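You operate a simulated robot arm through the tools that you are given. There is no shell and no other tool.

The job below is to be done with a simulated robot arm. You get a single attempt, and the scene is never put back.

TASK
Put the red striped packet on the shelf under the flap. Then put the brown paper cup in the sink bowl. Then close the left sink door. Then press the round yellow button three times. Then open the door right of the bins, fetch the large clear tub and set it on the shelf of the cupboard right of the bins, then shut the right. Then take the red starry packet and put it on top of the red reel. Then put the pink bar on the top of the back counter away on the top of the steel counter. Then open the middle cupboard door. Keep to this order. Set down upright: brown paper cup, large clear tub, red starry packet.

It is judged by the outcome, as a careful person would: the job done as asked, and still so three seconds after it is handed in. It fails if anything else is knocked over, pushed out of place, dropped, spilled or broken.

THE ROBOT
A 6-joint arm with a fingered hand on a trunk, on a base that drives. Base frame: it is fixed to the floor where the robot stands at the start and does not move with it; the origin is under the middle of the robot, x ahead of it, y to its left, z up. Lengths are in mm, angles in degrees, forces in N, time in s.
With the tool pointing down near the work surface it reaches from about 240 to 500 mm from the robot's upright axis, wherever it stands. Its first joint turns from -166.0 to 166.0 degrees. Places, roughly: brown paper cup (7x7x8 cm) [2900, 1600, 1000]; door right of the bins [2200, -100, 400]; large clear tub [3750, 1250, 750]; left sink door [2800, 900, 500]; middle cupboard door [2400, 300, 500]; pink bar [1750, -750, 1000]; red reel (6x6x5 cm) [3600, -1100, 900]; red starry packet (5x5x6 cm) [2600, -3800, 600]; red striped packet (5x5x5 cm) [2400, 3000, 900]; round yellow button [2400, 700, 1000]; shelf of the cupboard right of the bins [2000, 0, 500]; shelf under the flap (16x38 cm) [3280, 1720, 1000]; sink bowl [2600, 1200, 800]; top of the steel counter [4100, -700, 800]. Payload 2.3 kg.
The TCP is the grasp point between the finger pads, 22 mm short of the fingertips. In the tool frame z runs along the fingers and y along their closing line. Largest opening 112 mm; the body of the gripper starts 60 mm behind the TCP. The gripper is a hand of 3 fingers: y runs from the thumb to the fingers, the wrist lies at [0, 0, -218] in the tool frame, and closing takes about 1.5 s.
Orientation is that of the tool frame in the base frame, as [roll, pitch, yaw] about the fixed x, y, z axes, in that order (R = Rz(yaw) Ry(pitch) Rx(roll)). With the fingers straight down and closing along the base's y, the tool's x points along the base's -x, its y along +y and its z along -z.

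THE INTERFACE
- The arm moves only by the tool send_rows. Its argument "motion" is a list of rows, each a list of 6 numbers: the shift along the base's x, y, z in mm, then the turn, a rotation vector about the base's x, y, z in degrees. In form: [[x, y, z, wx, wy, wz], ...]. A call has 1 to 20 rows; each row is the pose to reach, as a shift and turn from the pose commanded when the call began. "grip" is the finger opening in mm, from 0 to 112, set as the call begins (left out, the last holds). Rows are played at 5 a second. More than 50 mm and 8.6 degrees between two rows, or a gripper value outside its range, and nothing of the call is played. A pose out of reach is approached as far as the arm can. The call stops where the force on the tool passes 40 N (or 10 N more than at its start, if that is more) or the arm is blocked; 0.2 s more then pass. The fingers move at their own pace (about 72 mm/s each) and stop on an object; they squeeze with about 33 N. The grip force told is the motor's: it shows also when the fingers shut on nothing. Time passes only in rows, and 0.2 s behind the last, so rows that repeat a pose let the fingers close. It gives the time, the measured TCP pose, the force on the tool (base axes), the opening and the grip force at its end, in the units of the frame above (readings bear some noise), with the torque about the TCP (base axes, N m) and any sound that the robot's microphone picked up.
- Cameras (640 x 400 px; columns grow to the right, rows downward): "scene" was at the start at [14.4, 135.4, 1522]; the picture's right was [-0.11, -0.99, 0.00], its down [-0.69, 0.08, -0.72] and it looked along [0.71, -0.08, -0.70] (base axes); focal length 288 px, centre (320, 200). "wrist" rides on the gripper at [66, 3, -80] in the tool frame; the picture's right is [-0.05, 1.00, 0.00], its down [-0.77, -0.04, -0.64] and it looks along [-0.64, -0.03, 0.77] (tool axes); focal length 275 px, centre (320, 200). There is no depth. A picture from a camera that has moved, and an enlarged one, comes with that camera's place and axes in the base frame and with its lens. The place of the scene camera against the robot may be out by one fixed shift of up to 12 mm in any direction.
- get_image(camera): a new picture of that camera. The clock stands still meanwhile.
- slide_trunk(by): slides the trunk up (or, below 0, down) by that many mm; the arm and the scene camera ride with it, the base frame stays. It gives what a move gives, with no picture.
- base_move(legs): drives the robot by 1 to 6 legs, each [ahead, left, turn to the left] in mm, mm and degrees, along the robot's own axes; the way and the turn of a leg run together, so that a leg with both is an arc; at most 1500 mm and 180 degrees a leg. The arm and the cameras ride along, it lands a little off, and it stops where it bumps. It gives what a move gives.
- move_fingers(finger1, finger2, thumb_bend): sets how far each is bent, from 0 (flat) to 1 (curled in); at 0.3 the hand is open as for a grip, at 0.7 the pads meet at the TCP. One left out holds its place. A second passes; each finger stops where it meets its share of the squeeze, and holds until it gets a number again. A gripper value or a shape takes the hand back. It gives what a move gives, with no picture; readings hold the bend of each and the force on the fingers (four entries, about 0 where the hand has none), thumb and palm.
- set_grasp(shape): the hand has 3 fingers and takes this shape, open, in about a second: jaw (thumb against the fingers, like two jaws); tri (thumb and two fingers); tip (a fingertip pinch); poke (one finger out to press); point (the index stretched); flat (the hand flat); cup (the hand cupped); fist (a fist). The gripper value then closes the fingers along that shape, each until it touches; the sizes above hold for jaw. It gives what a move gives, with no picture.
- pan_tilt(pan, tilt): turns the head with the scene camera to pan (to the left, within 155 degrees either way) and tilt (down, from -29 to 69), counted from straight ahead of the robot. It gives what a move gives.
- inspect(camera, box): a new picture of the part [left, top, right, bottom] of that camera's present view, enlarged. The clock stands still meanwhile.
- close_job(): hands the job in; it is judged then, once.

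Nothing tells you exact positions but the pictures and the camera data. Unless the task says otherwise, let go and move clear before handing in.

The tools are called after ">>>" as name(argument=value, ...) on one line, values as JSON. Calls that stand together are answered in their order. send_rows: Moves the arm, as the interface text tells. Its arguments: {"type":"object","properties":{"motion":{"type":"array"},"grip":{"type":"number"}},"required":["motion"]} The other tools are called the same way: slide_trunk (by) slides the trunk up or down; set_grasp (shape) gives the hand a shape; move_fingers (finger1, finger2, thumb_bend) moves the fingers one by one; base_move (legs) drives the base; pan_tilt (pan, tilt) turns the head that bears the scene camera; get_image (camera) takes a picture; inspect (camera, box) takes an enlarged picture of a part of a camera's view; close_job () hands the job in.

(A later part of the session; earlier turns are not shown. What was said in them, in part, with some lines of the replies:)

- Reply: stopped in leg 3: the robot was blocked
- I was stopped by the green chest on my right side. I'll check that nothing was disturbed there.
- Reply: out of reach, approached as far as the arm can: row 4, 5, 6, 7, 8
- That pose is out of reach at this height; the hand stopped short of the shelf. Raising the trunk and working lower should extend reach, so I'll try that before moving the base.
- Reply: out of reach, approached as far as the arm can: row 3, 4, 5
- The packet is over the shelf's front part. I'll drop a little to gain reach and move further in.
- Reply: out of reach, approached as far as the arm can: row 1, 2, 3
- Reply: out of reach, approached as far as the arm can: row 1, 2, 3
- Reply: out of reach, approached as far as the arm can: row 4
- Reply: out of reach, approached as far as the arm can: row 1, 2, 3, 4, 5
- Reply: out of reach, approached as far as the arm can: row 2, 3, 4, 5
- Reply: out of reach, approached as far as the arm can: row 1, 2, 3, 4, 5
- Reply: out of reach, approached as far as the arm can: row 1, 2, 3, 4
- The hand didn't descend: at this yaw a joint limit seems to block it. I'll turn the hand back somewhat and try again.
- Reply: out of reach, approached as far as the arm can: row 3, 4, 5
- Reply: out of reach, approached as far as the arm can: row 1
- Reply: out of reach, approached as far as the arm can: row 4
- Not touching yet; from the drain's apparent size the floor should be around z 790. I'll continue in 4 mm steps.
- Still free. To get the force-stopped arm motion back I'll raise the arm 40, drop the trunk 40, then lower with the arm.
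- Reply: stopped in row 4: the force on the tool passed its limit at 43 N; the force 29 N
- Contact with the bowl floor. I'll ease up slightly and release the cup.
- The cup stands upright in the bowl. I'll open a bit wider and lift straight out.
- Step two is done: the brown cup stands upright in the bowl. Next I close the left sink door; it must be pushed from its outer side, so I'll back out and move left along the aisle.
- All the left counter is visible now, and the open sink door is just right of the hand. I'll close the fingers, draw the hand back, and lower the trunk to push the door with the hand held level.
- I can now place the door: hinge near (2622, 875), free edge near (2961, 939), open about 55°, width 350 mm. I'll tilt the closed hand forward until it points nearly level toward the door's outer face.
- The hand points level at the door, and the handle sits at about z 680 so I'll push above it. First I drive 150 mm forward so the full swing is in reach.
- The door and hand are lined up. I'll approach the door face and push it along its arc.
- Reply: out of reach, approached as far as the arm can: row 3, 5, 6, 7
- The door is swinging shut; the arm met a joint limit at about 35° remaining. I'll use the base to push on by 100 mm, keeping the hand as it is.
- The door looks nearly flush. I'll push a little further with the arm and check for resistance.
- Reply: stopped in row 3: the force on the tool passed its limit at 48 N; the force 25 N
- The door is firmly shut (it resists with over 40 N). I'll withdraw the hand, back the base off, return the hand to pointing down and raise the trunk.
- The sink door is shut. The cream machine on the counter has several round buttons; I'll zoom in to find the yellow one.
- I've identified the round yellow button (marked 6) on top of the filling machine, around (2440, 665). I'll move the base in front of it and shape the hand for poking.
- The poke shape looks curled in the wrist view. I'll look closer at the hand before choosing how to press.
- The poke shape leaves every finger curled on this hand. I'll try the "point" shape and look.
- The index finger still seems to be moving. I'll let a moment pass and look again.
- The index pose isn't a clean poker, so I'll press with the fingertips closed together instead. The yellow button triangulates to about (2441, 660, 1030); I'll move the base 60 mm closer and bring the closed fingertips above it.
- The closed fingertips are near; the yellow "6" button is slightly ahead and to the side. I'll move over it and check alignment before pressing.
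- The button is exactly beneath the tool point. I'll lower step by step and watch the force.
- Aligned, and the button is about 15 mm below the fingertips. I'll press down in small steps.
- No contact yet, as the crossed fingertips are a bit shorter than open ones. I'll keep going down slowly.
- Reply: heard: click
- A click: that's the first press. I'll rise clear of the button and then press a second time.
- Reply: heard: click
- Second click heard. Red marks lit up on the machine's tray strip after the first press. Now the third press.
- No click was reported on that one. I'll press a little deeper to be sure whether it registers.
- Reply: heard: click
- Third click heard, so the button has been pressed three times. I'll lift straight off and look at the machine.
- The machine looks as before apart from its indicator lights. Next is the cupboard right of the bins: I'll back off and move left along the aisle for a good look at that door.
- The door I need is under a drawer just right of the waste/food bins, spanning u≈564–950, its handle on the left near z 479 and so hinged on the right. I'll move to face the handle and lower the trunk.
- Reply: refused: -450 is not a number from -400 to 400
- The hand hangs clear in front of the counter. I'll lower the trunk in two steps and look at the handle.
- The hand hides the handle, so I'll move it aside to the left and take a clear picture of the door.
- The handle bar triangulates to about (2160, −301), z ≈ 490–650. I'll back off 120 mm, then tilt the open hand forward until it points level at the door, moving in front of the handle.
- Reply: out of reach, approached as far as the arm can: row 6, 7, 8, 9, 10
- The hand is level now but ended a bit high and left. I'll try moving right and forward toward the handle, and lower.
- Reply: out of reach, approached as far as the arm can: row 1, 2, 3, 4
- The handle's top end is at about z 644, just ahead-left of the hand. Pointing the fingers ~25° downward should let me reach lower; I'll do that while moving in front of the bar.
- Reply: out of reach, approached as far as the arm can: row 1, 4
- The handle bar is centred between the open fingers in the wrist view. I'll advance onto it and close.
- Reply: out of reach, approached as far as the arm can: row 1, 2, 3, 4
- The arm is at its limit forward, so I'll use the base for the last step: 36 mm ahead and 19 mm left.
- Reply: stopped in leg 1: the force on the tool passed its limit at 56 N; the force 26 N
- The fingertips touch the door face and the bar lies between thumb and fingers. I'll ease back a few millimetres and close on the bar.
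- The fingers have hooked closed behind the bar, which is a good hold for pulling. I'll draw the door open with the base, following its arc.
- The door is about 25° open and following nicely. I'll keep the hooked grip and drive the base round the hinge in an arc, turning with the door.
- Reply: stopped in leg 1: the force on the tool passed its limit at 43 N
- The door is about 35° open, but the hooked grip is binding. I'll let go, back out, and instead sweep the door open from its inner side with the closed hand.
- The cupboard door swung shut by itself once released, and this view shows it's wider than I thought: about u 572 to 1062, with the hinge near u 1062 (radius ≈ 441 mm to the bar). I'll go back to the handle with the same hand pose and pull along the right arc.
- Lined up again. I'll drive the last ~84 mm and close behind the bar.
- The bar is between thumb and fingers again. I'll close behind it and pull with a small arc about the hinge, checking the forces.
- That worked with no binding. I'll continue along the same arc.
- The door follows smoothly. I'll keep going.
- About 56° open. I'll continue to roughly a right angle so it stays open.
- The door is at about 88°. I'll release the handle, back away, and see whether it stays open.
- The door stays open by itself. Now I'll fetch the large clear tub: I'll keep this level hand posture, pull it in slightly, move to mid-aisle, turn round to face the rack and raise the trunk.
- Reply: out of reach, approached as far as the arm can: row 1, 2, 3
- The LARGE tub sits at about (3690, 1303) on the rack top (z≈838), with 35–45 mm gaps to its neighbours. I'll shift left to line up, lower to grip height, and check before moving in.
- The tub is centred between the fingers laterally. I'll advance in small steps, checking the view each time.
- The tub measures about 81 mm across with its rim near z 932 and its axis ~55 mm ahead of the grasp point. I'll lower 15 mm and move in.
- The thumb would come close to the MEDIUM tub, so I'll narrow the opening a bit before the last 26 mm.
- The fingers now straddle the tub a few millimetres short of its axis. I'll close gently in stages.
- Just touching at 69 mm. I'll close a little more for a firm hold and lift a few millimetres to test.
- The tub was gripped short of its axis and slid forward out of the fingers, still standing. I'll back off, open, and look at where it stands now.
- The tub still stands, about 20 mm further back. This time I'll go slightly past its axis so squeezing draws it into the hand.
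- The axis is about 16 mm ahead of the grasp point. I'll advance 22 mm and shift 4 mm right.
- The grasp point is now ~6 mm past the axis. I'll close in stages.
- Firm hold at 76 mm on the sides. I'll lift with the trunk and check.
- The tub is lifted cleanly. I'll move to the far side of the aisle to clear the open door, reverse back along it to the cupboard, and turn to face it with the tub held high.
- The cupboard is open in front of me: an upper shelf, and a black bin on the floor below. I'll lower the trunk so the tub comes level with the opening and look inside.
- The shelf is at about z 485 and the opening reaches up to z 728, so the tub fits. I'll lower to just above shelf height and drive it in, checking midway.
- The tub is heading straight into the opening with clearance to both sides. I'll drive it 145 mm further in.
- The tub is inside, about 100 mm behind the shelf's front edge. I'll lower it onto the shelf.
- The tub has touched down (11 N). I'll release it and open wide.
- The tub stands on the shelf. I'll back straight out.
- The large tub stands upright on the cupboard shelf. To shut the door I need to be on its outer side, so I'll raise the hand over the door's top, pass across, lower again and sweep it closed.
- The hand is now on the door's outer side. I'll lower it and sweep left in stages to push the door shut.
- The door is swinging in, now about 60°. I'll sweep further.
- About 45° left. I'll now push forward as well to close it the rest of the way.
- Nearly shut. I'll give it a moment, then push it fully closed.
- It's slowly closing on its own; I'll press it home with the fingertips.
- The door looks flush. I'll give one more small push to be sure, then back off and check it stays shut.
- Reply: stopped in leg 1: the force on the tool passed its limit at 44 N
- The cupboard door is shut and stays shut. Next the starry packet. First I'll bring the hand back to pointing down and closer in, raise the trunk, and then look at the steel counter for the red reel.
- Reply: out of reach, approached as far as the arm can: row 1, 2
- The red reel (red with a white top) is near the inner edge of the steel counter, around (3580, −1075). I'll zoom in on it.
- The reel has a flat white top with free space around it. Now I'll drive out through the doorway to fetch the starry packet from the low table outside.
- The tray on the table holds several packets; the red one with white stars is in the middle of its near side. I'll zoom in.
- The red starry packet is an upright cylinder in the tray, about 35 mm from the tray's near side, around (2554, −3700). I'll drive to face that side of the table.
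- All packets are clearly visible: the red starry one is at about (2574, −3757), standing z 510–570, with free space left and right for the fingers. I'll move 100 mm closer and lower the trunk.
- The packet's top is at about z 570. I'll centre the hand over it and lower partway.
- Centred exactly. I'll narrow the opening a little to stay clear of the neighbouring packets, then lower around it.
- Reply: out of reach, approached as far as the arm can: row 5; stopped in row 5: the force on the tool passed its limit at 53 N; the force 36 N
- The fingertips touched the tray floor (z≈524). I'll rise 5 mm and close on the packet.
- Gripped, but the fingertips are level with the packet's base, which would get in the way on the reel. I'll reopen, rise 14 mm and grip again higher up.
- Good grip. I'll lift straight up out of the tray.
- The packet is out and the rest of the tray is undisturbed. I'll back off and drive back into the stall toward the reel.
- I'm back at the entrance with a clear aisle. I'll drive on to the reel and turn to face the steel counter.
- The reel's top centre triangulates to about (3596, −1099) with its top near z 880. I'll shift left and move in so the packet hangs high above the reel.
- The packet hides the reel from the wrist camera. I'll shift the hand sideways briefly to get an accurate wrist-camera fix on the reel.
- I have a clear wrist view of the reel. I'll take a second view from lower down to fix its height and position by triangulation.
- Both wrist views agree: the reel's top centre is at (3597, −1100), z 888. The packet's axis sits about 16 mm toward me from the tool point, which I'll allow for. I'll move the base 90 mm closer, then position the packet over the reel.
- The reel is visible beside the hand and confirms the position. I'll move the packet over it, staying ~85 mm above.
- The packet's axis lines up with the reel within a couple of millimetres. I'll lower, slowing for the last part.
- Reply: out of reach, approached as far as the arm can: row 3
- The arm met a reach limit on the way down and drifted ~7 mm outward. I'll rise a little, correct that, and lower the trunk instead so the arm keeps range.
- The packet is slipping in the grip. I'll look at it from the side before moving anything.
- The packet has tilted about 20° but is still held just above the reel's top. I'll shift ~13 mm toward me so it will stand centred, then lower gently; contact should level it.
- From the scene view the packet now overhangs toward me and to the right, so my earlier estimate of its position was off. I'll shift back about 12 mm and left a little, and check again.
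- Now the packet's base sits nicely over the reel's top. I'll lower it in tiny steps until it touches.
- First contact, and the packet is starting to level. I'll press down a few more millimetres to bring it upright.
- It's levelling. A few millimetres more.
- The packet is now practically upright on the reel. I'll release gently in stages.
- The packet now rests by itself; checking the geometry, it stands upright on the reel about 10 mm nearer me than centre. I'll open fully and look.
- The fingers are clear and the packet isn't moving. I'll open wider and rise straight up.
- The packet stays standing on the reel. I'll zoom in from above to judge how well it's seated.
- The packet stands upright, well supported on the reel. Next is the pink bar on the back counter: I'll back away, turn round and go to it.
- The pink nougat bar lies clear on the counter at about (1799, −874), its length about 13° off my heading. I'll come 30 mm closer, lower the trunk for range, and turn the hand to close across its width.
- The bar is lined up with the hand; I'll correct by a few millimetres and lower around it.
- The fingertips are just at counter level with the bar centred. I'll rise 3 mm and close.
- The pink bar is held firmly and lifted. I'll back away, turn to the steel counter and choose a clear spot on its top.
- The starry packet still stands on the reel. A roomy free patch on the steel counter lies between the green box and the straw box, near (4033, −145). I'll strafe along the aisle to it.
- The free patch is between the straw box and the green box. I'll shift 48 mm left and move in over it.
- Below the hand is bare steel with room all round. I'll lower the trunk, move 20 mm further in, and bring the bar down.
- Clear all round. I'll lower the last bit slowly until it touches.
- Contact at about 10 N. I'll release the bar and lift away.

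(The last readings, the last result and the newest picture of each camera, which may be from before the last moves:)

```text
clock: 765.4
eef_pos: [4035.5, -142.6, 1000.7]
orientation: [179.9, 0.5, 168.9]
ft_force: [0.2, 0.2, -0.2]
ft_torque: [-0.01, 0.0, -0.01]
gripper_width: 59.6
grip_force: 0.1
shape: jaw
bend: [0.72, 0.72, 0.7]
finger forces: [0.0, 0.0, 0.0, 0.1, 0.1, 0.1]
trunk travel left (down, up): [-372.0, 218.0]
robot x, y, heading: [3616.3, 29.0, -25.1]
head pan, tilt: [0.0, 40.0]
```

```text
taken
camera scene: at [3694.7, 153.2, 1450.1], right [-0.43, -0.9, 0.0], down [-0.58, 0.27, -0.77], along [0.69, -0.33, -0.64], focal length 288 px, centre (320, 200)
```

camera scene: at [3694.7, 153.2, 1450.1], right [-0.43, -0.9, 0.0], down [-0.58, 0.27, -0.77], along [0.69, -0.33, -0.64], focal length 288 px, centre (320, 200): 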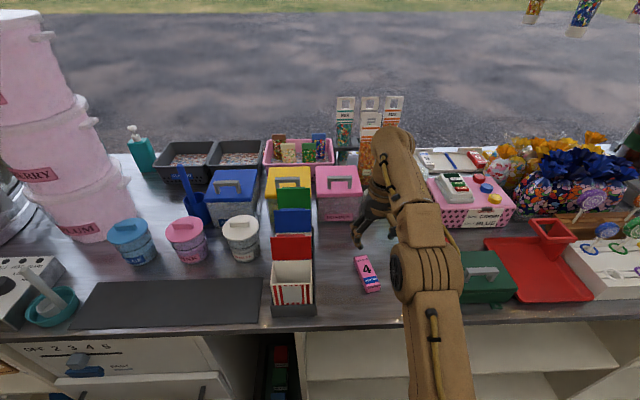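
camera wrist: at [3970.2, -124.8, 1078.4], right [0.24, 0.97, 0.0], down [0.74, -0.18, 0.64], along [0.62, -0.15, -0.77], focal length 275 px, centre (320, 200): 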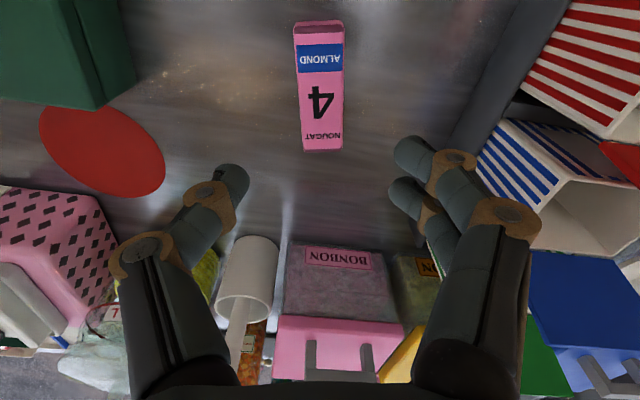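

The bar lies flat on the steel counter. The last task is the middle cupboard door; I'll back off, turn round and look at it.

>>> base_move(legs=[[-330, 0, 0], [0, 0, -90], [0, 0, -90]])

>>> base_move(legs=[[0, 420, 0]])

>>> pan_tilt(pan=0, tilt=35)

>>> get_image(camera="scene")

```text
clock: 775.2
eef_pos: [2909.4, 352.8, 1000.5]
orientation: [-180.0, 0.6, -11.9]
ft_force: [-0.5, 0.3, 0.3]
ft_torque: [0.01, 0.01, -0.02]
gripper_width: 59.5
grip_force: 0.1
shape: jaw
bend: [0.72, 0.72, 0.7]
finger forces: [0.0, 0.0, 0.0, 0.1, 0.1, 0.0]
trunk travel left (down, up): [-372.0, 218.0]
robot x, y, heading: [3319.8, 171.7, 153.9]
head pan, tilt: [0.0, 40.0]
```

```text
clock: 777.8
eef_pos: [2723.7, -21.9, 1000.3]
orientation: [-180.0, 0.5, -12.2]
ft_force: [1.1, -1.1, 0.6]
ft_torque: [0.0, 0.01, -0.03]
gripper_width: 59.4
grip_force: 0.0
shape: jaw
bend: [0.72, 0.72, 0.7]
finger forces: [0.1, 0.0, 0.0, 0.0, 0.0, 0.0]
trunk travel left (down, up): [-372.0, 218.0]
robot x, y, heading: [3139.3, -201.8, 153.5]
head pan, tilt: [0.0, 40.0]
```

```text
clock: 778.5
eef_pos: [2724.5, -20.1, 998.4]
orientation: [-180.0, 0.5, -12.2]
ft_force: [0.2, -0.5, 0.3]
ft_torque: [0.0, 0.01, 0.03]
gripper_width: 59.6
grip_force: 0.1
shape: jaw
bend: [0.72, 0.72, 0.7]
finger forces: [0.0, 0.1, 0.1, 0.1, 0.1, 0.1]
trunk travel left (down, up): [-372.0, 218.0]
robot x, y, heading: [3139.1, -199.8, 153.4]
head pan, tilt: [0.0, 35.0]
```

```text
taken
camera scene: at [3042.6, -312.0, 1457.6], right [0.44, 0.9, 0.0], down [0.51, -0.26, -0.82], along [-0.73, 0.36, -0.57], focal length 288 px, centre (320, 200)
```

scene: 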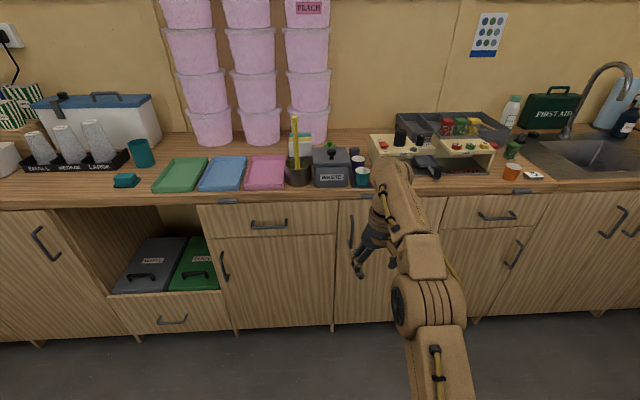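

The middle cupboard door spans u≈1060–1440 with its handle on the left (z≈677–849), so it hinges on the right. I'll straighten, square the hand, lower the trunk and tilt the open hand to point at the door as before.

>>> base_move(legs=[[0, 0, 2.2]])

>>> slide_trunk(by=-150)

>>> send_rows(motion=[[0, 0, 0, 0, 0, -7], [0, 0, 0, 0, 0, -14]], grip=90)

>>> send_rows(motion=[[-27, 12, 0, 3.4, 7.5, 0], [-54, 24, 0, 6.8, 15.1, 0], [-81, 37, 0, 10.2, 22.6, 0], [-108, 49, 0, 13.7, 30.2, 0], [-136, 61, 0, 17.1, 37.7, 0], [-163, 73, 0, 20.5, 45.3, 0], [-190, 86, 0, 24, 53, 0]])

>>> get_image(camera="wrist")

>>> get_image(camera="scene")

```text
clock: 779.3
eef_pos: [2718.6, -36.2, 1000.3]
orientation: [180.0, 0.5, -10.0]
ft_force: [0.6, 1.3, -0.3]
ft_torque: [0.04, 0.01, -0.02]
gripper_width: 59.4
grip_force: 0.2
shape: jaw
bend: [0.72, 0.72, 0.7]
finger forces: [0.0, 0.0, 0.0, 0.0, 0.0, 0.1]
trunk travel left (down, up): [-372.0, 218.0]
robot x, y, heading: [3136.7, -200.6, 155.8]
head pan, tilt: [0.0, 35.0]
```

```text
clock: 781.0
eef_pos: [2717.9, -36.3, 850.1]
orientation: [180.0, 0.4, -9.9]
ft_force: [0.2, 0.9, 0.1]
ft_torque: [-0.01, 0.01, 0.03]
gripper_width: 59.3
grip_force: 0.1
shape: jaw
bend: [0.72, 0.72, 0.7]
finger forces: [0.0, 0.1, 0.0, 0.0, 0.0, 0.0]
trunk travel left (down, up): [-222.0, 368.0]
robot x, y, heading: [3135.2, -201.5, 155.7]
head pan, tilt: [0.0, 35.0]
```

```text
clock: 781.6
eef_pos: [2717.6, -36.6, 850.8]
orientation: [-180.0, 0.5, -24.2]
ft_force: [0.6, -0.7, -0.4]
ft_torque: [-0.01, -0.04, -0.03]
gripper_width: 89.7
grip_force: 0.1
shape: jaw
bend: [0.59, 0.59, 0.55]
finger forces: [0.0, 0.0, 0.0, 0.0, 0.1, 0.0]
trunk travel left (down, up): [-222.0, 368.0]
robot x, y, heading: [3141.9, -205.3, 155.7]
head pan, tilt: [0.0, 35.0]
```

```text
clock: 783.2
eef_pos: [2521.0, 73.2, 858.3]
orientation: [179.2, 58.5, -23.7]
ft_force: [0.7, -0.2, 0.5]
ft_torque: [0.03, -0.04, -0.01]
gripper_width: 89.8
grip_force: 0.0
shape: jaw
bend: [0.59, 0.59, 0.55]
finger forces: [0.1, 0.0, 0.1, 0.0, 0.1, 0.1]
out of reach, approached as far as the arm can: row 4, 5, 6, 7
trunk travel left (down, up): [-222.0, 368.0]
robot x, y, heading: [3133.2, -202.1, 155.8]
head pan, tilt: [0.0, 35.0]
```

```text
taken
camera wrist: at [2615.9, 31.4, 841.3], right [-0.41, -0.91, 0.05], down [0.15, -0.01, 0.99], along [-0.9, 0.41, 0.14], focal length 275 px, centre (320, 200)
```

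wrist: 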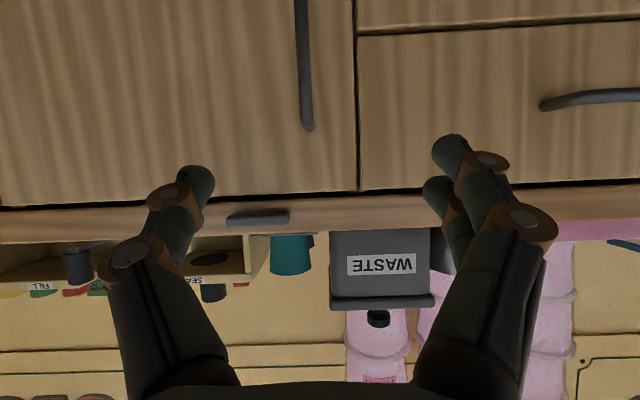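

```text
taken
camera scene: at [3046.6, -315.2, 1307.6], right [0.41, 0.91, 0.0], down [0.52, -0.24, -0.82], along [-0.75, 0.34, -0.57], focal length 288 px, centre (320, 200)
```

scene: 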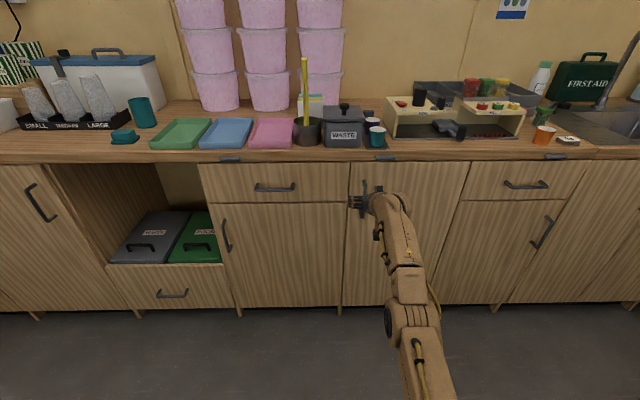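

The hand now points at the middle door, and its handle is right in front. I'll lower to mid-handle, and approach to a short distance for a check.

>>> slide_trunk(by=-110)

>>> base_move(legs=[[65, -10, 0]])

>>> get_image(camera="wrist")

```text
clock: 784.6
eef_pos: [2523.1, 74.0, 748.0]
orientation: [179.2, 58.3, -23.7]
ft_force: [-0.5, 0.4, 0.7]
ft_torque: [0.01, 0.0, -0.01]
gripper_width: 89.8
grip_force: 0.1
shape: jaw
bend: [0.59, 0.59, 0.55]
finger forces: [0.1, 0.0, 0.0, 0.0, 0.1, 0.0]
trunk travel left (down, up): [-112.0, 478.0]
robot x, y, heading: [3139.0, -203.8, 155.8]
head pan, tilt: [0.0, 35.0]
```

```text
clock: 785.6
eef_pos: [2466.0, 109.9, 748.0]
orientation: [179.2, 58.4, -23.6]
ft_force: [0.6, 0.3, 0.2]
ft_torque: [-0.01, -0.03, 0.02]
gripper_width: 90.0
grip_force: 0.1
shape: jaw
bend: [0.59, 0.59, 0.55]
finger forces: [0.0, 0.0, 0.0, 0.0, 0.0, 0.1]
trunk travel left (down, up): [-112.0, 478.0]
robot x, y, heading: [3082.4, -166.0, 155.8]
head pan, tilt: [0.0, 35.0]
```

```text
taken
camera wrist: at [2560.0, 66.7, 731.7], right [-0.41, -0.91, 0.05], down [0.14, -0.01, 0.99], along [-0.9, 0.41, 0.14], focal length 275 px, centre (320, 200)
```

wrist: 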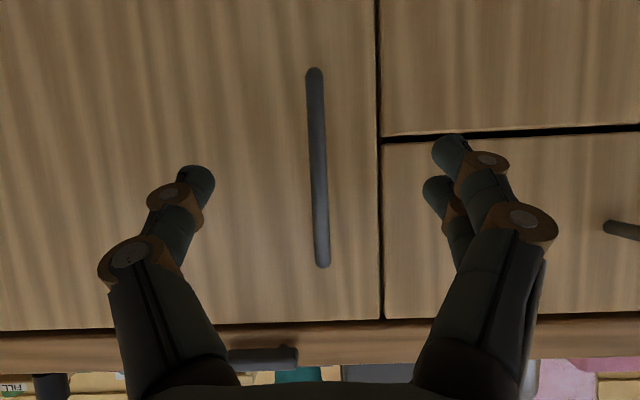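

Perfectly centred on the handle. I'll advance 76 mm and close behind the bar.

>>> base_move(legs=[[74, 0, 0]])

>>> get_image(camera="wrist")

```text
clock: 786.7
eef_pos: [2400.5, 138.1, 747.1]
orientation: [179.2, 58.3, -23.6]
ft_force: [-0.5, 0.0, 0.6]
ft_torque: [-0.03, 0.03, -0.03]
gripper_width: 89.8
grip_force: 0.2
shape: jaw
bend: [0.59, 0.59, 0.55]
finger forces: [0.0, 0.1, 0.0, 0.1, 0.1, 0.0]
trunk travel left (down, up): [-112.0, 478.0]
robot x, y, heading: [3016.1, -138.2, 156.1]
head pan, tilt: [0.0, 35.0]
```

```text
taken
camera wrist: at [2493.8, 96.0, 731.7], right [-0.41, -0.91, 0.05], down [0.14, -0.01, 0.99], along [-0.9, 0.41, 0.14], focal length 275 px, centre (320, 200)
```

wrist: 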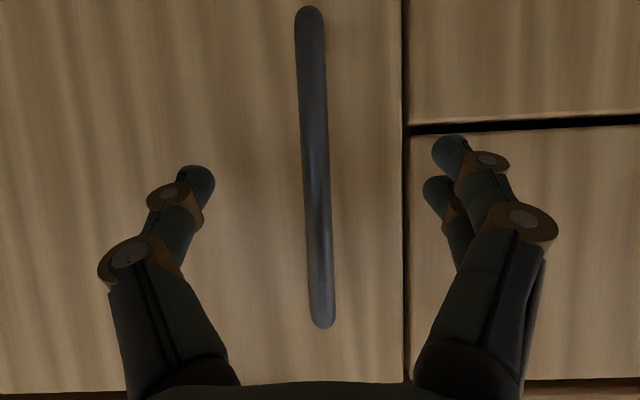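

The bar is still about 27 mm further away than for a good hook. I'll advance carefully.

>>> base_move(legs=[[24, 0, 0]])

>>> get_image(camera="wrist")

```text
clock: 787.5
eef_pos: [2377.8, 148.2, 748.2]
orientation: [179.3, 58.4, -23.6]
ft_force: [0.1, -0.1, 1.4]
ft_torque: [-0.02, 0.0, 0.01]
gripper_width: 89.7
grip_force: 0.1
shape: jaw
bend: [0.59, 0.59, 0.55]
finger forces: [0.0, 0.0, 0.0, 0.0, 0.1, 0.0]
trunk travel left (down, up): [-112.0, 478.0]
robot x, y, heading: [2994.8, -125.7, 155.6]
head pan, tilt: [0.0, 35.0]
```

```text
taken
camera wrist: at [2472.6, 105.5, 731.7], right [-0.41, -0.91, 0.05], down [0.14, -0.01, 0.99], along [-0.9, 0.41, 0.14], focal length 275 px, centre (320, 200)
```

wrist: 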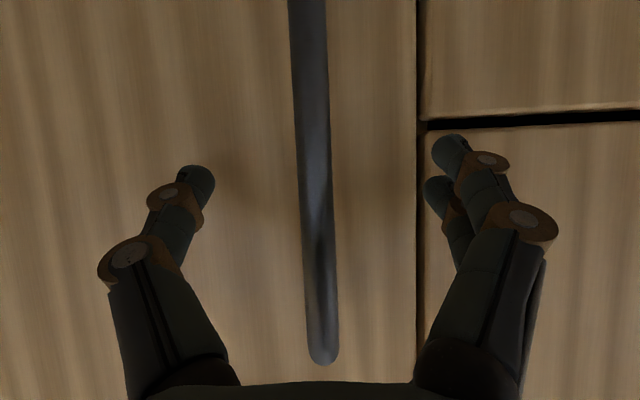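

Same geometry as before. I'll close behind the bar and pull along the hinge arc.

>>> send_rows(motion=[[0, 0, 0, 0, 0, 0], [0, 0, 0, 0, 0, 0], [0, 0, 0, 0, 0, 0], [0, 0, 0, 0, 0, 0], [0, 0, 0, 0, 0, 0], [0, 0, 0, 0, 0, 0], [0, 0, 0, 0, 0, 0], [0, 0, 0, 0, 0, 0]], grip=0)

>>> get_image(camera="wrist")

>>> base_move(legs=[[-45, -99.5, 8]])

>>> get_image(camera="wrist")

```text
clock: 789.3
eef_pos: [2378.1, 148.8, 747.4]
orientation: [179.1, 58.4, -23.6]
ft_force: [-0.4, 6.8, -1.7]
ft_torque: [-0.02, 0.0, 0.09]
gripper_width: 0.1
grip_force: 32.5
shape: jaw
bend: [0.68, 0.68, 0.77]
finger forces: [0.0, 0.0, 0.0, 0.1, 7.9, 0.1]
trunk travel left (down, up): [-112.0, 478.0]
robot x, y, heading: [2991.9, -127.2, 155.7]
head pan, tilt: [0.0, 35.0]
```

```text
taken
camera wrist: at [2472.6, 106.4, 731.3], right [-0.41, -0.91, 0.05], down [0.14, -0.01, 0.99], along [-0.9, 0.41, 0.14], focal length 275 px, centre (320, 200)
```

wrist: 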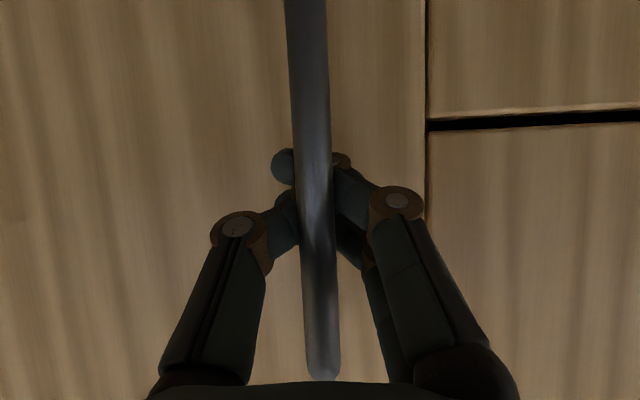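

```text
clock: 790.5
eef_pos: [2422.6, 131.8, 747.0]
orientation: [179.2, 58.4, -15.4]
ft_force: [1.4, 6.2, -0.2]
ft_torque: [-0.07, 0.01, 0.11]
gripper_width: 0.0
grip_force: 32.4
shape: jaw
bend: [0.68, 0.7, 0.77]
finger forces: [0.0, 4.6, 0.1, 0.1, 10.8, 0.0]
trunk travel left (down, up): [-112.0, 478.0]
robot x, y, heading: [3071.9, -49.7, 164.4]
head pan, tilt: [0.0, 35.0]
```

```text
taken
camera wrist: at [2521.5, 104.7, 731.6], right [-0.27, -0.96, 0.05], down [0.14, 0.01, 0.99], along [-0.95, 0.28, 0.14], focal length 275 px, centre (320, 200)
```

wrist: 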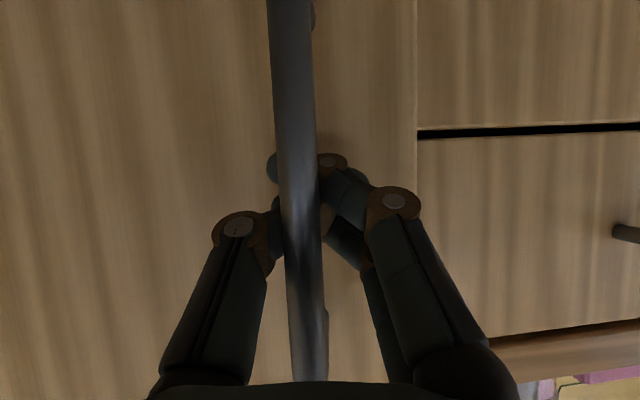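

The door is opening; the bar drifts slightly to one side, so I'll add a small sideways correction as I continue the arc.

>>> base_move(legs=[[-44, -106, 8], [-45, -101, 8]])

>>> get_image(camera="wrist")

>>> get_image(camera="scene")

```text
clock: 792.5
eef_pos: [2513.7, 136.9, 748.1]
orientation: [179.2, 58.6, 0.7]
ft_force: [0.8, -6.1, -0.3]
ft_torque: [-0.03, 0.01, -0.13]
gripper_width: 0.1
grip_force: 33.2
shape: jaw
bend: [0.69, 0.7, 0.77]
finger forces: [0.0, 4.3, 0.0, 0.1, 0.0, 0.1]
trunk travel left (down, up): [-112.0, 478.0]
robot x, y, heading: [3188.0, 140.0, -179.8]
head pan, tilt: [0.0, 35.0]
```

```text
taken
camera wrist: at [2617.2, 136.4, 731.8], right [0.0, -1.0, 0.05], down [0.14, 0.05, 0.99], along [-0.99, 0.01, 0.14], focal length 275 px, centre (320, 200)
```

wrist: 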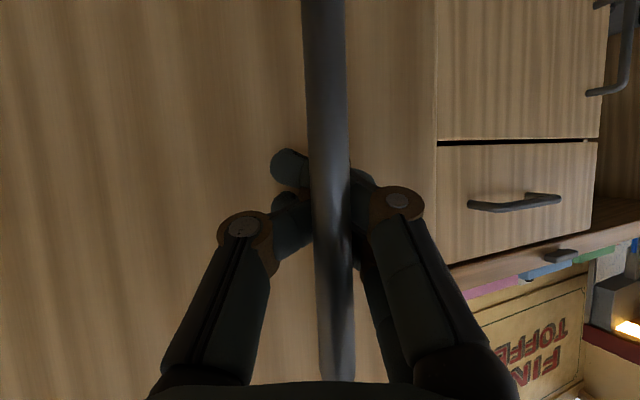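

```text
taken
camera scene: at [3153.0, 1.1, 1197.5], right [0.0, 1.0, 0.0], down [0.57, 0.0, -0.82], along [-0.82, 0.0, -0.57], focal length 288 px, centre (320, 200)
```

scene: 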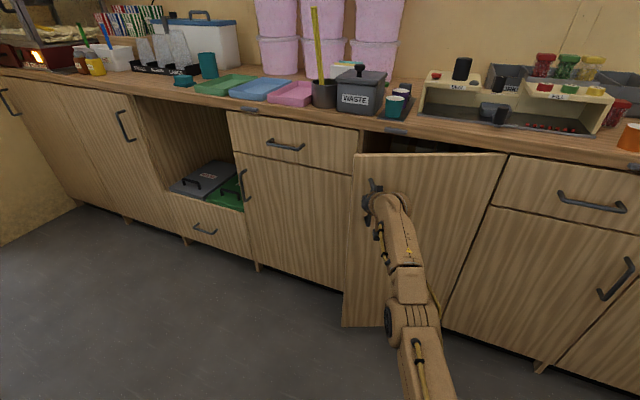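

Smooth progress, about 24°. Continuing.

>>> base_move(legs=[[-45, -97, 8], [-45, -98, 8]])

>>> get_image(camera="wrist")

>>> base_move(legs=[[-45, -99, 8], [-45, -99, 8]])

>>> get_image(camera="wrist")

>>> get_image(camera="scene")

```text
clock: 794.4
eef_pos: [2602.3, 153.0, 748.1]
orientation: [179.2, 58.4, 16.8]
ft_force: [2.1, -3.7, -0.9]
ft_torque: [-0.04, 0.04, -0.11]
gripper_width: 0.0
grip_force: 32.8
shape: jaw
bend: [0.69, 0.7, 0.78]
finger forces: [0.1, 4.3, 0.0, 0.0, 0.0, 0.0]
trunk travel left (down, up): [-112.0, 478.0]
robot x, y, heading: [3250.2, 346.1, -164.1]
head pan, tilt: [0.0, 35.0]
```

```text
taken
camera wrist: at [2702.1, 181.7, 731.8], right [0.28, -0.96, 0.05], down [0.12, 0.08, 0.99], along [-0.95, -0.27, 0.14], focal length 275 px, centre (320, 200)
```

wrist: 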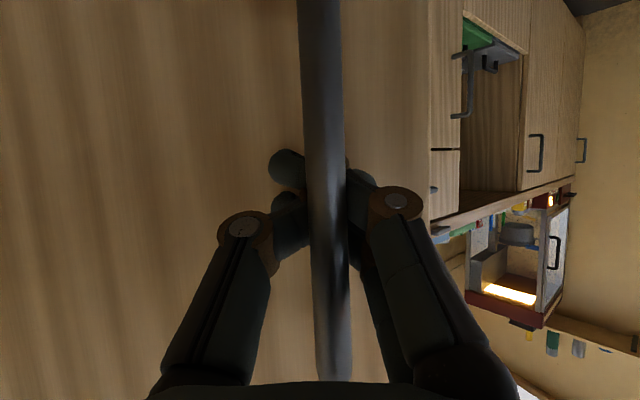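

```text
clock: 796.4
eef_pos: [2681.1, 198.2, 748.9]
orientation: [179.4, 58.5, 32.9]
ft_force: [11.9, -15.8, -0.1]
ft_torque: [-0.04, 0.05, -0.4]
gripper_width: 0.0
grip_force: 32.5
shape: jaw
bend: [0.7, 0.71, 0.77]
finger forces: [21.2, 9.8, 0.0, 0.0, 0.1, 0.0]
trunk travel left (down, up): [-112.0, 478.0]
robot x, y, heading: [3252.6, 558.4, -147.8]
head pan, tilt: [0.0, 35.0]
```

```text
taken
camera wrist: at [2769.4, 252.5, 732.1], right [0.53, -0.85, 0.04], down [0.09, 0.11, 0.99], along [-0.84, -0.52, 0.14], focal length 275 px, centre (320, 200)
```

wrist: 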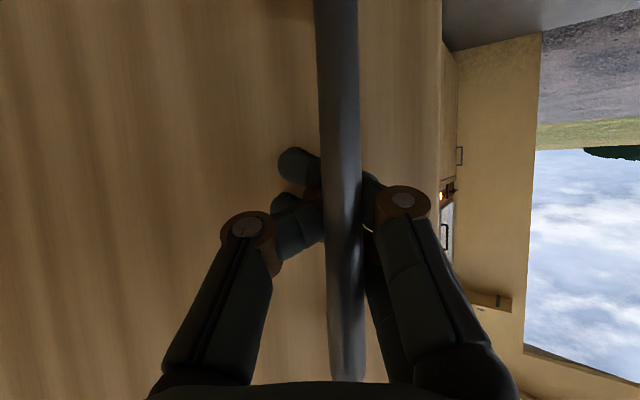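

```text
taken
camera scene: at [3296.4, 425.9, 1197.2], right [-0.53, 0.85, 0.0], down [0.48, 0.31, -0.82], along [-0.69, -0.43, -0.57], focal length 288 px, centre (320, 200)
```

scene: 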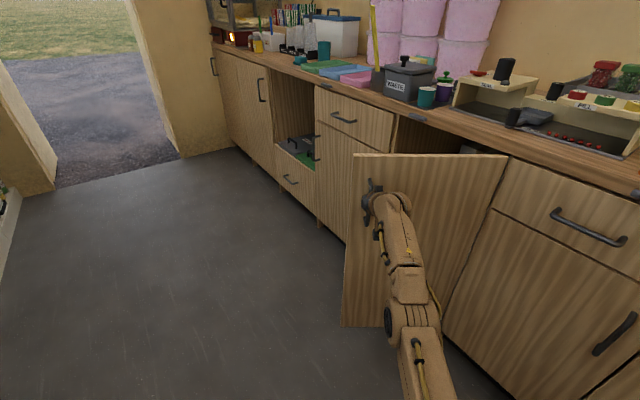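

About 56° open with a bit of side load; I'll correct slightly and carry on to a right angle.

>>> base_move(legs=[[-44, -90, 8]])

>>> get_image(camera="wrist")

>>> base_move(legs=[[-45, -96, 8]])

>>> get_image(camera="wrist")

```text
clock: 797.5
eef_pos: [2717.7, 223.2, 747.4]
orientation: [179.3, 58.5, 40.5]
ft_force: [8.4, -8.2, -0.9]
ft_torque: [-0.08, -0.02, -0.33]
gripper_width: 0.0
grip_force: 32.9
shape: jaw
bend: [0.69, 0.71, 0.77]
finger forces: [16.1, 9.8, 0.1, 0.1, 0.1, 0.0]
trunk travel left (down, up): [-112.0, 478.0]
robot x, y, heading: [3232.6, 657.8, -140.2]
head pan, tilt: [0.0, 35.0]
```

```text
taken
camera wrist: at [2797.0, 289.4, 732.0], right [0.64, -0.77, 0.05], down [0.08, 0.12, 0.99], along [-0.77, -0.63, 0.14], focal length 275 px, centre (320, 200)
```

wrist: 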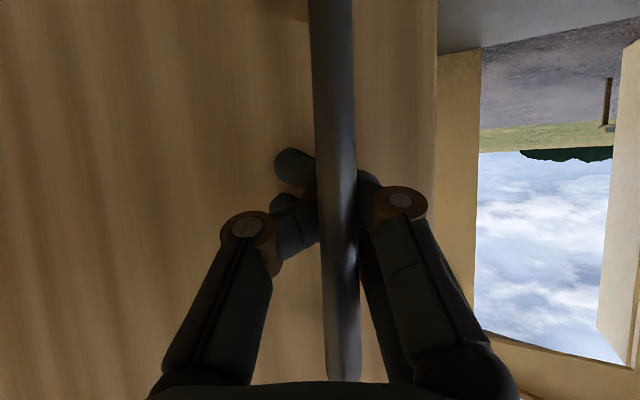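

```text
clock: 798.7
eef_pos: [2748.1, 255.2, 748.1]
orientation: [179.3, 58.5, 48.7]
ft_force: [10.4, -7.2, -0.6]
ft_torque: [-0.06, 0.03, -0.39]
gripper_width: 0.0
grip_force: 32.6
shape: jaw
bend: [0.69, 0.71, 0.77]
finger forces: [17.0, 11.5, 0.1, 0.0, 0.1, 0.0]
trunk travel left (down, up): [-112.0, 478.0]
robot x, y, heading: [3197.0, 754.0, -132.0]
head pan, tilt: [0.0, 35.0]
```

```text
taken
camera wrist: at [2818.6, 331.6, 732.0], right [0.74, -0.67, 0.05], down [0.06, 0.13, 0.99], along [-0.67, -0.73, 0.14], focal length 275 px, centre (320, 200)
```

wrist: 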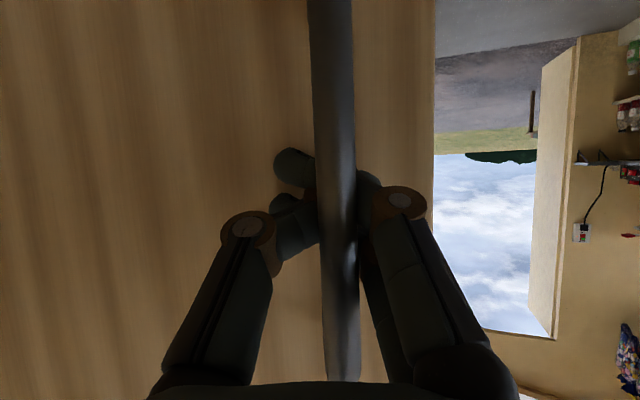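

>>> base_move(legs=[[-45, -91, 8], [-45, -92, 8]])

>>> get_image(camera="scene")

>>> get_image(camera="wrist")

```text
clock: 800.6
eef_pos: [2800.1, 329.7, 748.6]
orientation: [179.1, 58.6, 64.2]
ft_force: [3.4, -1.3, -1.6]
ft_torque: [-0.09, -0.02, -0.21]
gripper_width: 0.0
grip_force: 33.3
shape: jaw
bend: [0.69, 0.71, 0.78]
finger forces: [11.2, 10.0, 0.1, 0.1, 0.1, 0.0]
trunk travel left (down, up): [-112.0, 478.0]
robot x, y, heading: [3097.8, 937.9, -116.5]
head pan, tilt: [0.0, 35.0]
```

```text
taken
camera scene: at [3205.0, 850.0, 1197.5], right [-0.9, 0.44, 0.0], down [0.25, 0.51, -0.82], along [-0.36, -0.73, -0.57], focal length 288 px, centre (320, 200)
```

scene: 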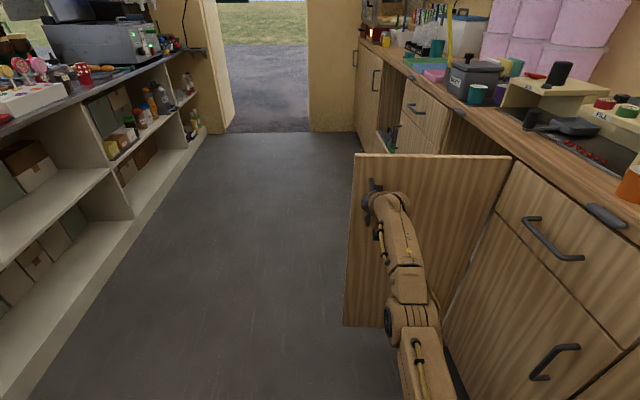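

```text
taken
camera wrist: at [2847.1, 422.0, 731.9], right [0.89, -0.44, 0.05], down [0.02, 0.14, 0.99], along [-0.45, -0.88, 0.14], focal length 275 px, centre (320, 200)
```

wrist: 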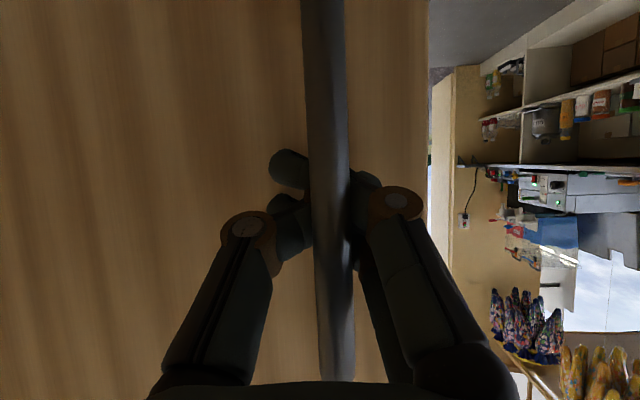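

The door is fully open at about 88°. I'll release the handle, back off and check that it stays.

>>> send_rows(motion=[[0, 0, 0, 0, 0, 0], [0, 0, 0, 0, 0, 0], [0, 0, 0, 0, 0, 0], [0, 0, 0, 0, 0, 0], [0, 0, 0, 0, 0, 0], [0, 0, 0, 0, 0, 0], [0, 0, 0, 0, 0, 0]], grip=90)

>>> base_move(legs=[[-180, 0, 0]])

>>> get_image(camera="scene")

>>> inspect(camera="scene", box=[0, 20, 160, 140])

```text
clock: 802.2
eef_pos: [2800.2, 329.5, 748.5]
orientation: [179.1, 58.5, 64.3]
ft_force: [0.3, -0.6, -0.3]
ft_torque: [-0.01, 0.02, 0.01]
gripper_width: 89.9
grip_force: 0.2
shape: jaw
bend: [0.59, 0.59, 0.55]
finger forces: [0.1, 0.1, 0.1, 0.0, 0.1, 0.0]
trunk travel left (down, up): [-112.0, 478.0]
robot x, y, heading: [3099.1, 938.3, -116.1]
head pan, tilt: [0.0, 35.0]
```

```text
clock: 803.7
eef_pos: [2877.0, 492.6, 748.2]
orientation: [179.1, 58.5, 63.8]
ft_force: [0.2, 0.5, 0.1]
ft_torque: [0.02, 0.01, 0.02]
gripper_width: 90.0
grip_force: 0.1
shape: jaw
bend: [0.59, 0.59, 0.55]
finger forces: [0.1, 0.0, 0.1, 0.0, 0.1, 0.0]
trunk travel left (down, up): [-112.0, 478.0]
robot x, y, heading: [3177.6, 1099.9, -116.8]
head pan, tilt: [0.0, 35.0]
```

```text
taken
camera scene: at [3284.4, 1011.3, 1197.6], right [-0.89, 0.45, 0.0], down [0.26, 0.51, -0.82], along [-0.37, -0.73, -0.57], focal length 288 px, centre (320, 200)
```

scene: 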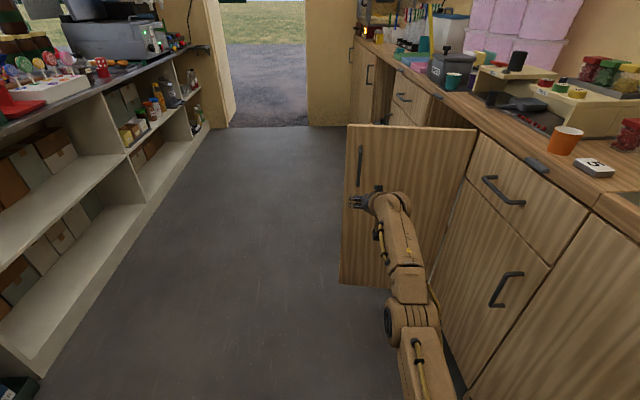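

```text
3.33 times, centred on (80, 80) of scene
camera zoom: at [3284.4, 1011.3, 1197.6], right [-0.89, 0.45, 0.0], down [0.26, 0.51, -0.82], along [-0.37, -0.73, -0.57], focal length 958 px, centre (1120, 600)
```

zoom: 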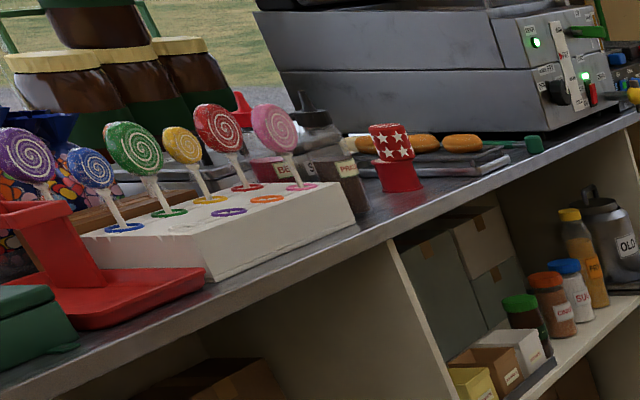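

The door stays open, and the starry packet is still upright on the reel. Before handing in I'll check the other results: the shelf, sink, rack and door.

>>> pan_tilt(pan=-120, tilt=40)

>>> get_image(camera="scene")

>>> pan_tilt(pan=150, tilt=45)

>>> get_image(camera="scene")

>>> pan_tilt(pan=60, tilt=25)

>>> get_image(camera="scene")

```text
clock: 805.7
eef_pos: [2876.9, 492.7, 748.2]
orientation: [179.1, 58.6, 63.7]
ft_force: [0.2, 0.5, 0.4]
ft_torque: [0.01, 0.01, -0.01]
gripper_width: 89.8
grip_force: 0.0
shape: jaw
bend: [0.59, 0.59, 0.55]
finger forces: [0.1, 0.0, 0.0, 0.0, 0.1, 0.0]
trunk travel left (down, up): [-112.0, 478.0]
robot x, y, heading: [3181.1, 1097.8, -116.7]
head pan, tilt: [-120.0, 40.0]
```

```text
taken
camera scene: at [3277.3, 1161.0, 1190.1], right [0.84, 0.55, 0.0], down [0.35, -0.54, -0.77], along [-0.42, 0.64, -0.64], focal length 288 px, centre (320, 200)
```

scene: 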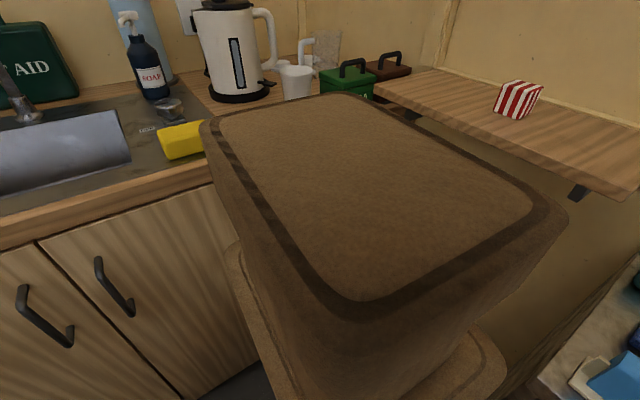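

```text
clock: 809.5
eef_pos: [2875.8, 492.6, 748.0]
orientation: [179.1, 58.5, 63.8]
ft_force: [0.0, -0.1, -0.5]
ft_torque: [0.0, 0.0, 0.01]
gripper_width: 89.7
grip_force: 0.0
shape: jaw
bend: [0.59, 0.59, 0.55]
finger forces: [0.1, 0.0, 0.0, 0.1, 0.0, 0.0]
trunk travel left (down, up): [-112.0, 478.0]
robot x, y, heading: [3176.6, 1094.9, -116.4]
head pan, tilt: [150.0, 45.0]
```

```text
taken
camera scene: at [3392.0, 1134.6, 1182.8], right [0.55, -0.84, 0.0], down [-0.59, -0.39, -0.71], along [0.59, 0.39, -0.71], focal length 288 px, centre (320, 200)
```

scene: 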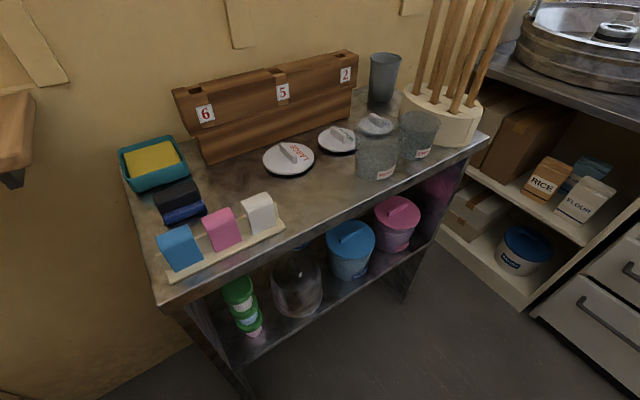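

```text
clock: 811.1
eef_pos: [2876.6, 493.6, 748.0]
orientation: [179.2, 58.5, 63.8]
ft_force: [0.1, -0.4, -0.3]
ft_torque: [0.03, -0.03, 0.01]
gripper_width: 89.9
grip_force: 0.0
shape: jaw
bend: [0.59, 0.59, 0.55]
finger forces: [0.0, 0.0, 0.0, 0.0, 0.0, 0.0]
trunk travel left (down, up): [-112.0, 478.0]
robot x, y, heading: [3178.0, 1098.8, -117.0]
head pan, tilt: [60.0, 25.0]
```

```text
taken
camera scene: at [3374.6, 1013.0, 1213.4], right [-0.84, -0.55, 0.0], down [-0.23, 0.35, -0.91], along [0.5, -0.76, -0.42], focal length 288 px, centre (320, 200)
```

scene: 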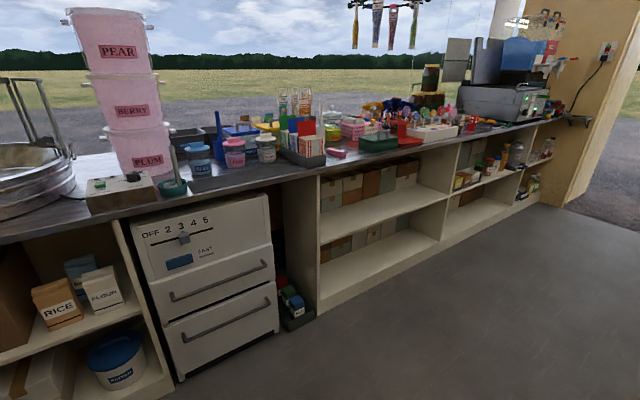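

The shelf, rack and steel counter are all in order. One last look at the sink, its doors and the right-of-bins door.

>>> pan_tilt(pan=-75, tilt=50)

>>> get_image(camera="scene")

>>> pan_tilt(pan=-25, tilt=25)

>>> get_image(camera="scene")

```text
clock: 813.3
eef_pos: [2875.5, 493.1, 747.9]
orientation: [179.1, 58.5, 63.9]
ft_force: [0.7, -0.1, 1.5]
ft_torque: [0.01, 0.03, -0.01]
gripper_width: 89.7
grip_force: 0.1
shape: jaw
bend: [0.59, 0.59, 0.55]
finger forces: [0.0, 0.0, 0.0, 0.0, 0.0, 0.0]
trunk travel left (down, up): [-112.0, 478.0]
robot x, y, heading: [3180.3, 1096.1, -116.6]
head pan, tilt: [-75.0, 50.0]
```

```text
taken
camera scene: at [3248.6, 1105.6, 1175.9], right [0.2, 0.98, 0.0], down [0.75, -0.16, -0.64], along [-0.63, 0.13, -0.77], focal length 288 px, centre (320, 200)
```

scene: 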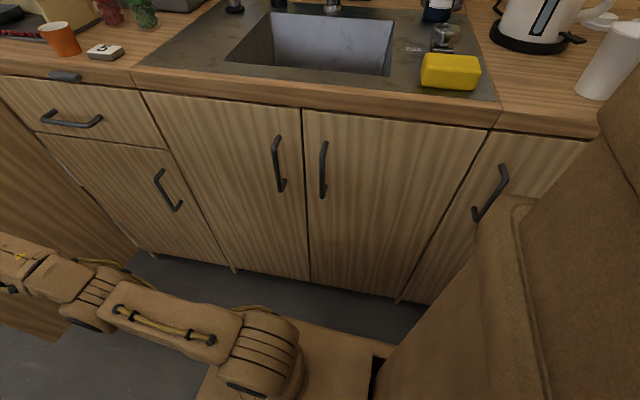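

```text
clock: 814.5
eef_pos: [2876.2, 493.2, 747.9]
orientation: [179.1, 58.5, 63.8]
ft_force: [0.3, 0.0, -0.7]
ft_torque: [0.01, 0.02, -0.01]
gripper_width: 90.0
grip_force: 0.1
shape: jaw
bend: [0.59, 0.59, 0.55]
finger forces: [0.0, 0.2, 0.0, 0.1, 0.1, 0.0]
trunk travel left (down, up): [-112.0, 478.0]
robot x, y, heading: [3178.7, 1096.0, -116.7]
head pan, tilt: [-25.0, 25.0]
```

```text
taken
camera scene: at [3251.7, 1032.9, 1213.4], right [-0.62, 0.79, 0.0], down [0.33, 0.26, -0.91], along [-0.71, -0.56, -0.42], focal length 288 px, centre (320, 200)
```

scene: 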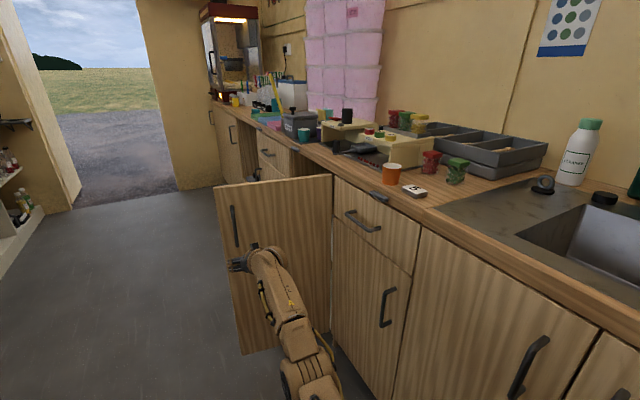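

The doors are right; the cup is hidden by the bowl's rim from this height, so I'll raise the trunk to confirm it.

>>> slide_trunk(by=380)

>>> pan_tilt(pan=-75, tilt=45)

>>> get_image(camera="scene")

>>> pan_tilt(pan=30, tilt=25)

>>> inspect(camera="scene", box=[200, 80, 440, 240])

```text
clock: 818.1
eef_pos: [2875.0, 492.8, 1129.0]
orientation: [179.2, 58.5, 63.7]
ft_force: [0.1, 0.7, -0.1]
ft_torque: [-0.01, 0.0, -0.01]
gripper_width: 89.8
grip_force: 0.0
shape: jaw
bend: [0.59, 0.59, 0.55]
finger forces: [0.0, 0.0, 0.0, 0.1, 0.0, 0.0]
trunk travel left (down, up): [-492.0, 98.0]
robot x, y, heading: [3176.9, 1097.4, -116.9]
head pan, tilt: [-25.0, 25.0]
```

```text
clock: 819.3
eef_pos: [2876.4, 493.3, 1127.4]
orientation: [179.2, 58.4, 63.8]
ft_force: [-0.7, -0.7, 0.0]
ft_torque: [0.0, 0.0, -0.02]
gripper_width: 89.8
grip_force: 0.0
shape: jaw
bend: [0.59, 0.59, 0.55]
finger forces: [0.0, 0.0, 0.1, 0.0, 0.0, 0.0]
trunk travel left (down, up): [-492.0, 98.0]
robot x, y, heading: [3175.7, 1096.1, -116.9]
head pan, tilt: [-75.0, 45.0]
```

```text
taken
camera scene: at [3244.4, 1106.4, 1562.9], right [0.2, 0.98, 0.0], down [0.69, -0.14, -0.71], along [-0.69, 0.14, -0.71], focal length 288 px, centre (320, 200)
```

scene: 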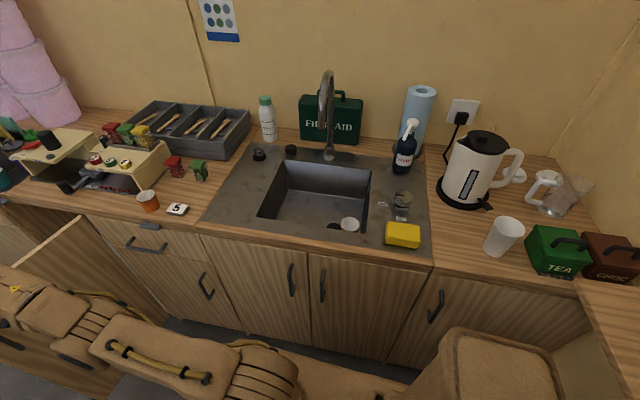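

```text
clock: 821.1
eef_pos: [2876.4, 494.3, 1129.4]
orientation: [179.2, 58.5, 63.8]
ft_force: [0.9, -0.2, -0.5]
ft_torque: [0.01, 0.01, -0.03]
gripper_width: 89.8
grip_force: 0.1
shape: jaw
bend: [0.59, 0.59, 0.55]
finger forces: [0.1, 0.0, 0.0, 0.0, 0.1, 0.0]
trunk travel left (down, up): [-492.0, 98.0]
robot x, y, heading: [3177.6, 1096.0, -116.7]
head pan, tilt: [30.0, 25.0]
```

```text
2.50 times, centred on (320, 160) of scene
camera zoom: at [3329.2, 998.0, 1593.4], right [-1.0, -0.06, 0.0], down [-0.02, 0.42, -0.91], along [0.05, -0.9, -0.42], focal length 719 px, centre (320, 300)
```

zoom: 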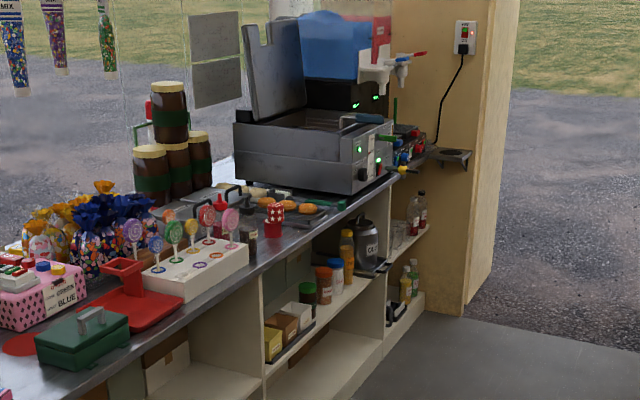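

Everything is in place. The cup is upright in the bowl, the sink door and the right-of-bins door are shut, and the middle door is open. The starry packet is upright on the reel, the pink bar is on the steel counter, and the striped packet is on the shelf. The hand is empty and clear, so I'm handing the job in.

>>> close_job()

```text
The job is handed in.
```

I did all eight steps in the order you gave and handed the job in. I have not been told how it was judged.

| Step | Result |
|---|---|
| Red striped packet | On the shelf under the flap. I reached it from inside the stall, so the flap was never opened. |
| Brown paper cup | Upright in the sink bowl. |
| Left sink door | Shut. |
| Yellow button | Pressed three times, with a click heard each time. |
| Large clear tub | Upright on the shelf of the cupboard right of the bins, and that door is shut again. I took "shut the right" to mean this door. |
| Red starry packet | Upright on top of the red reel, about 10 mm off centre. |
| Pink bar | On top of the steel counter, between the straw box and the green box. |
| Middle cupboard door | Open at about 88° and staying open. |

Four things along the way did not go cleanly:
- **Bins by the green chest:** early on, the robot bumped the grey bins outside. They did not look moved afterwards.
- **Yellow button:** after the first press, a row of red marks appeared on the machine's tray strip and stayed. I took them for indicator lights, but I could not confirm that.
- **Large clear tub:** it slipped out of the first grip and slid about 20 mm on its rack, still standing.
- **Red starry packet:** it tilted in the grip above the reel. I levelled it against the reel's top before letting go.

In my last look round, nothing else appeared knocked over or out of place.
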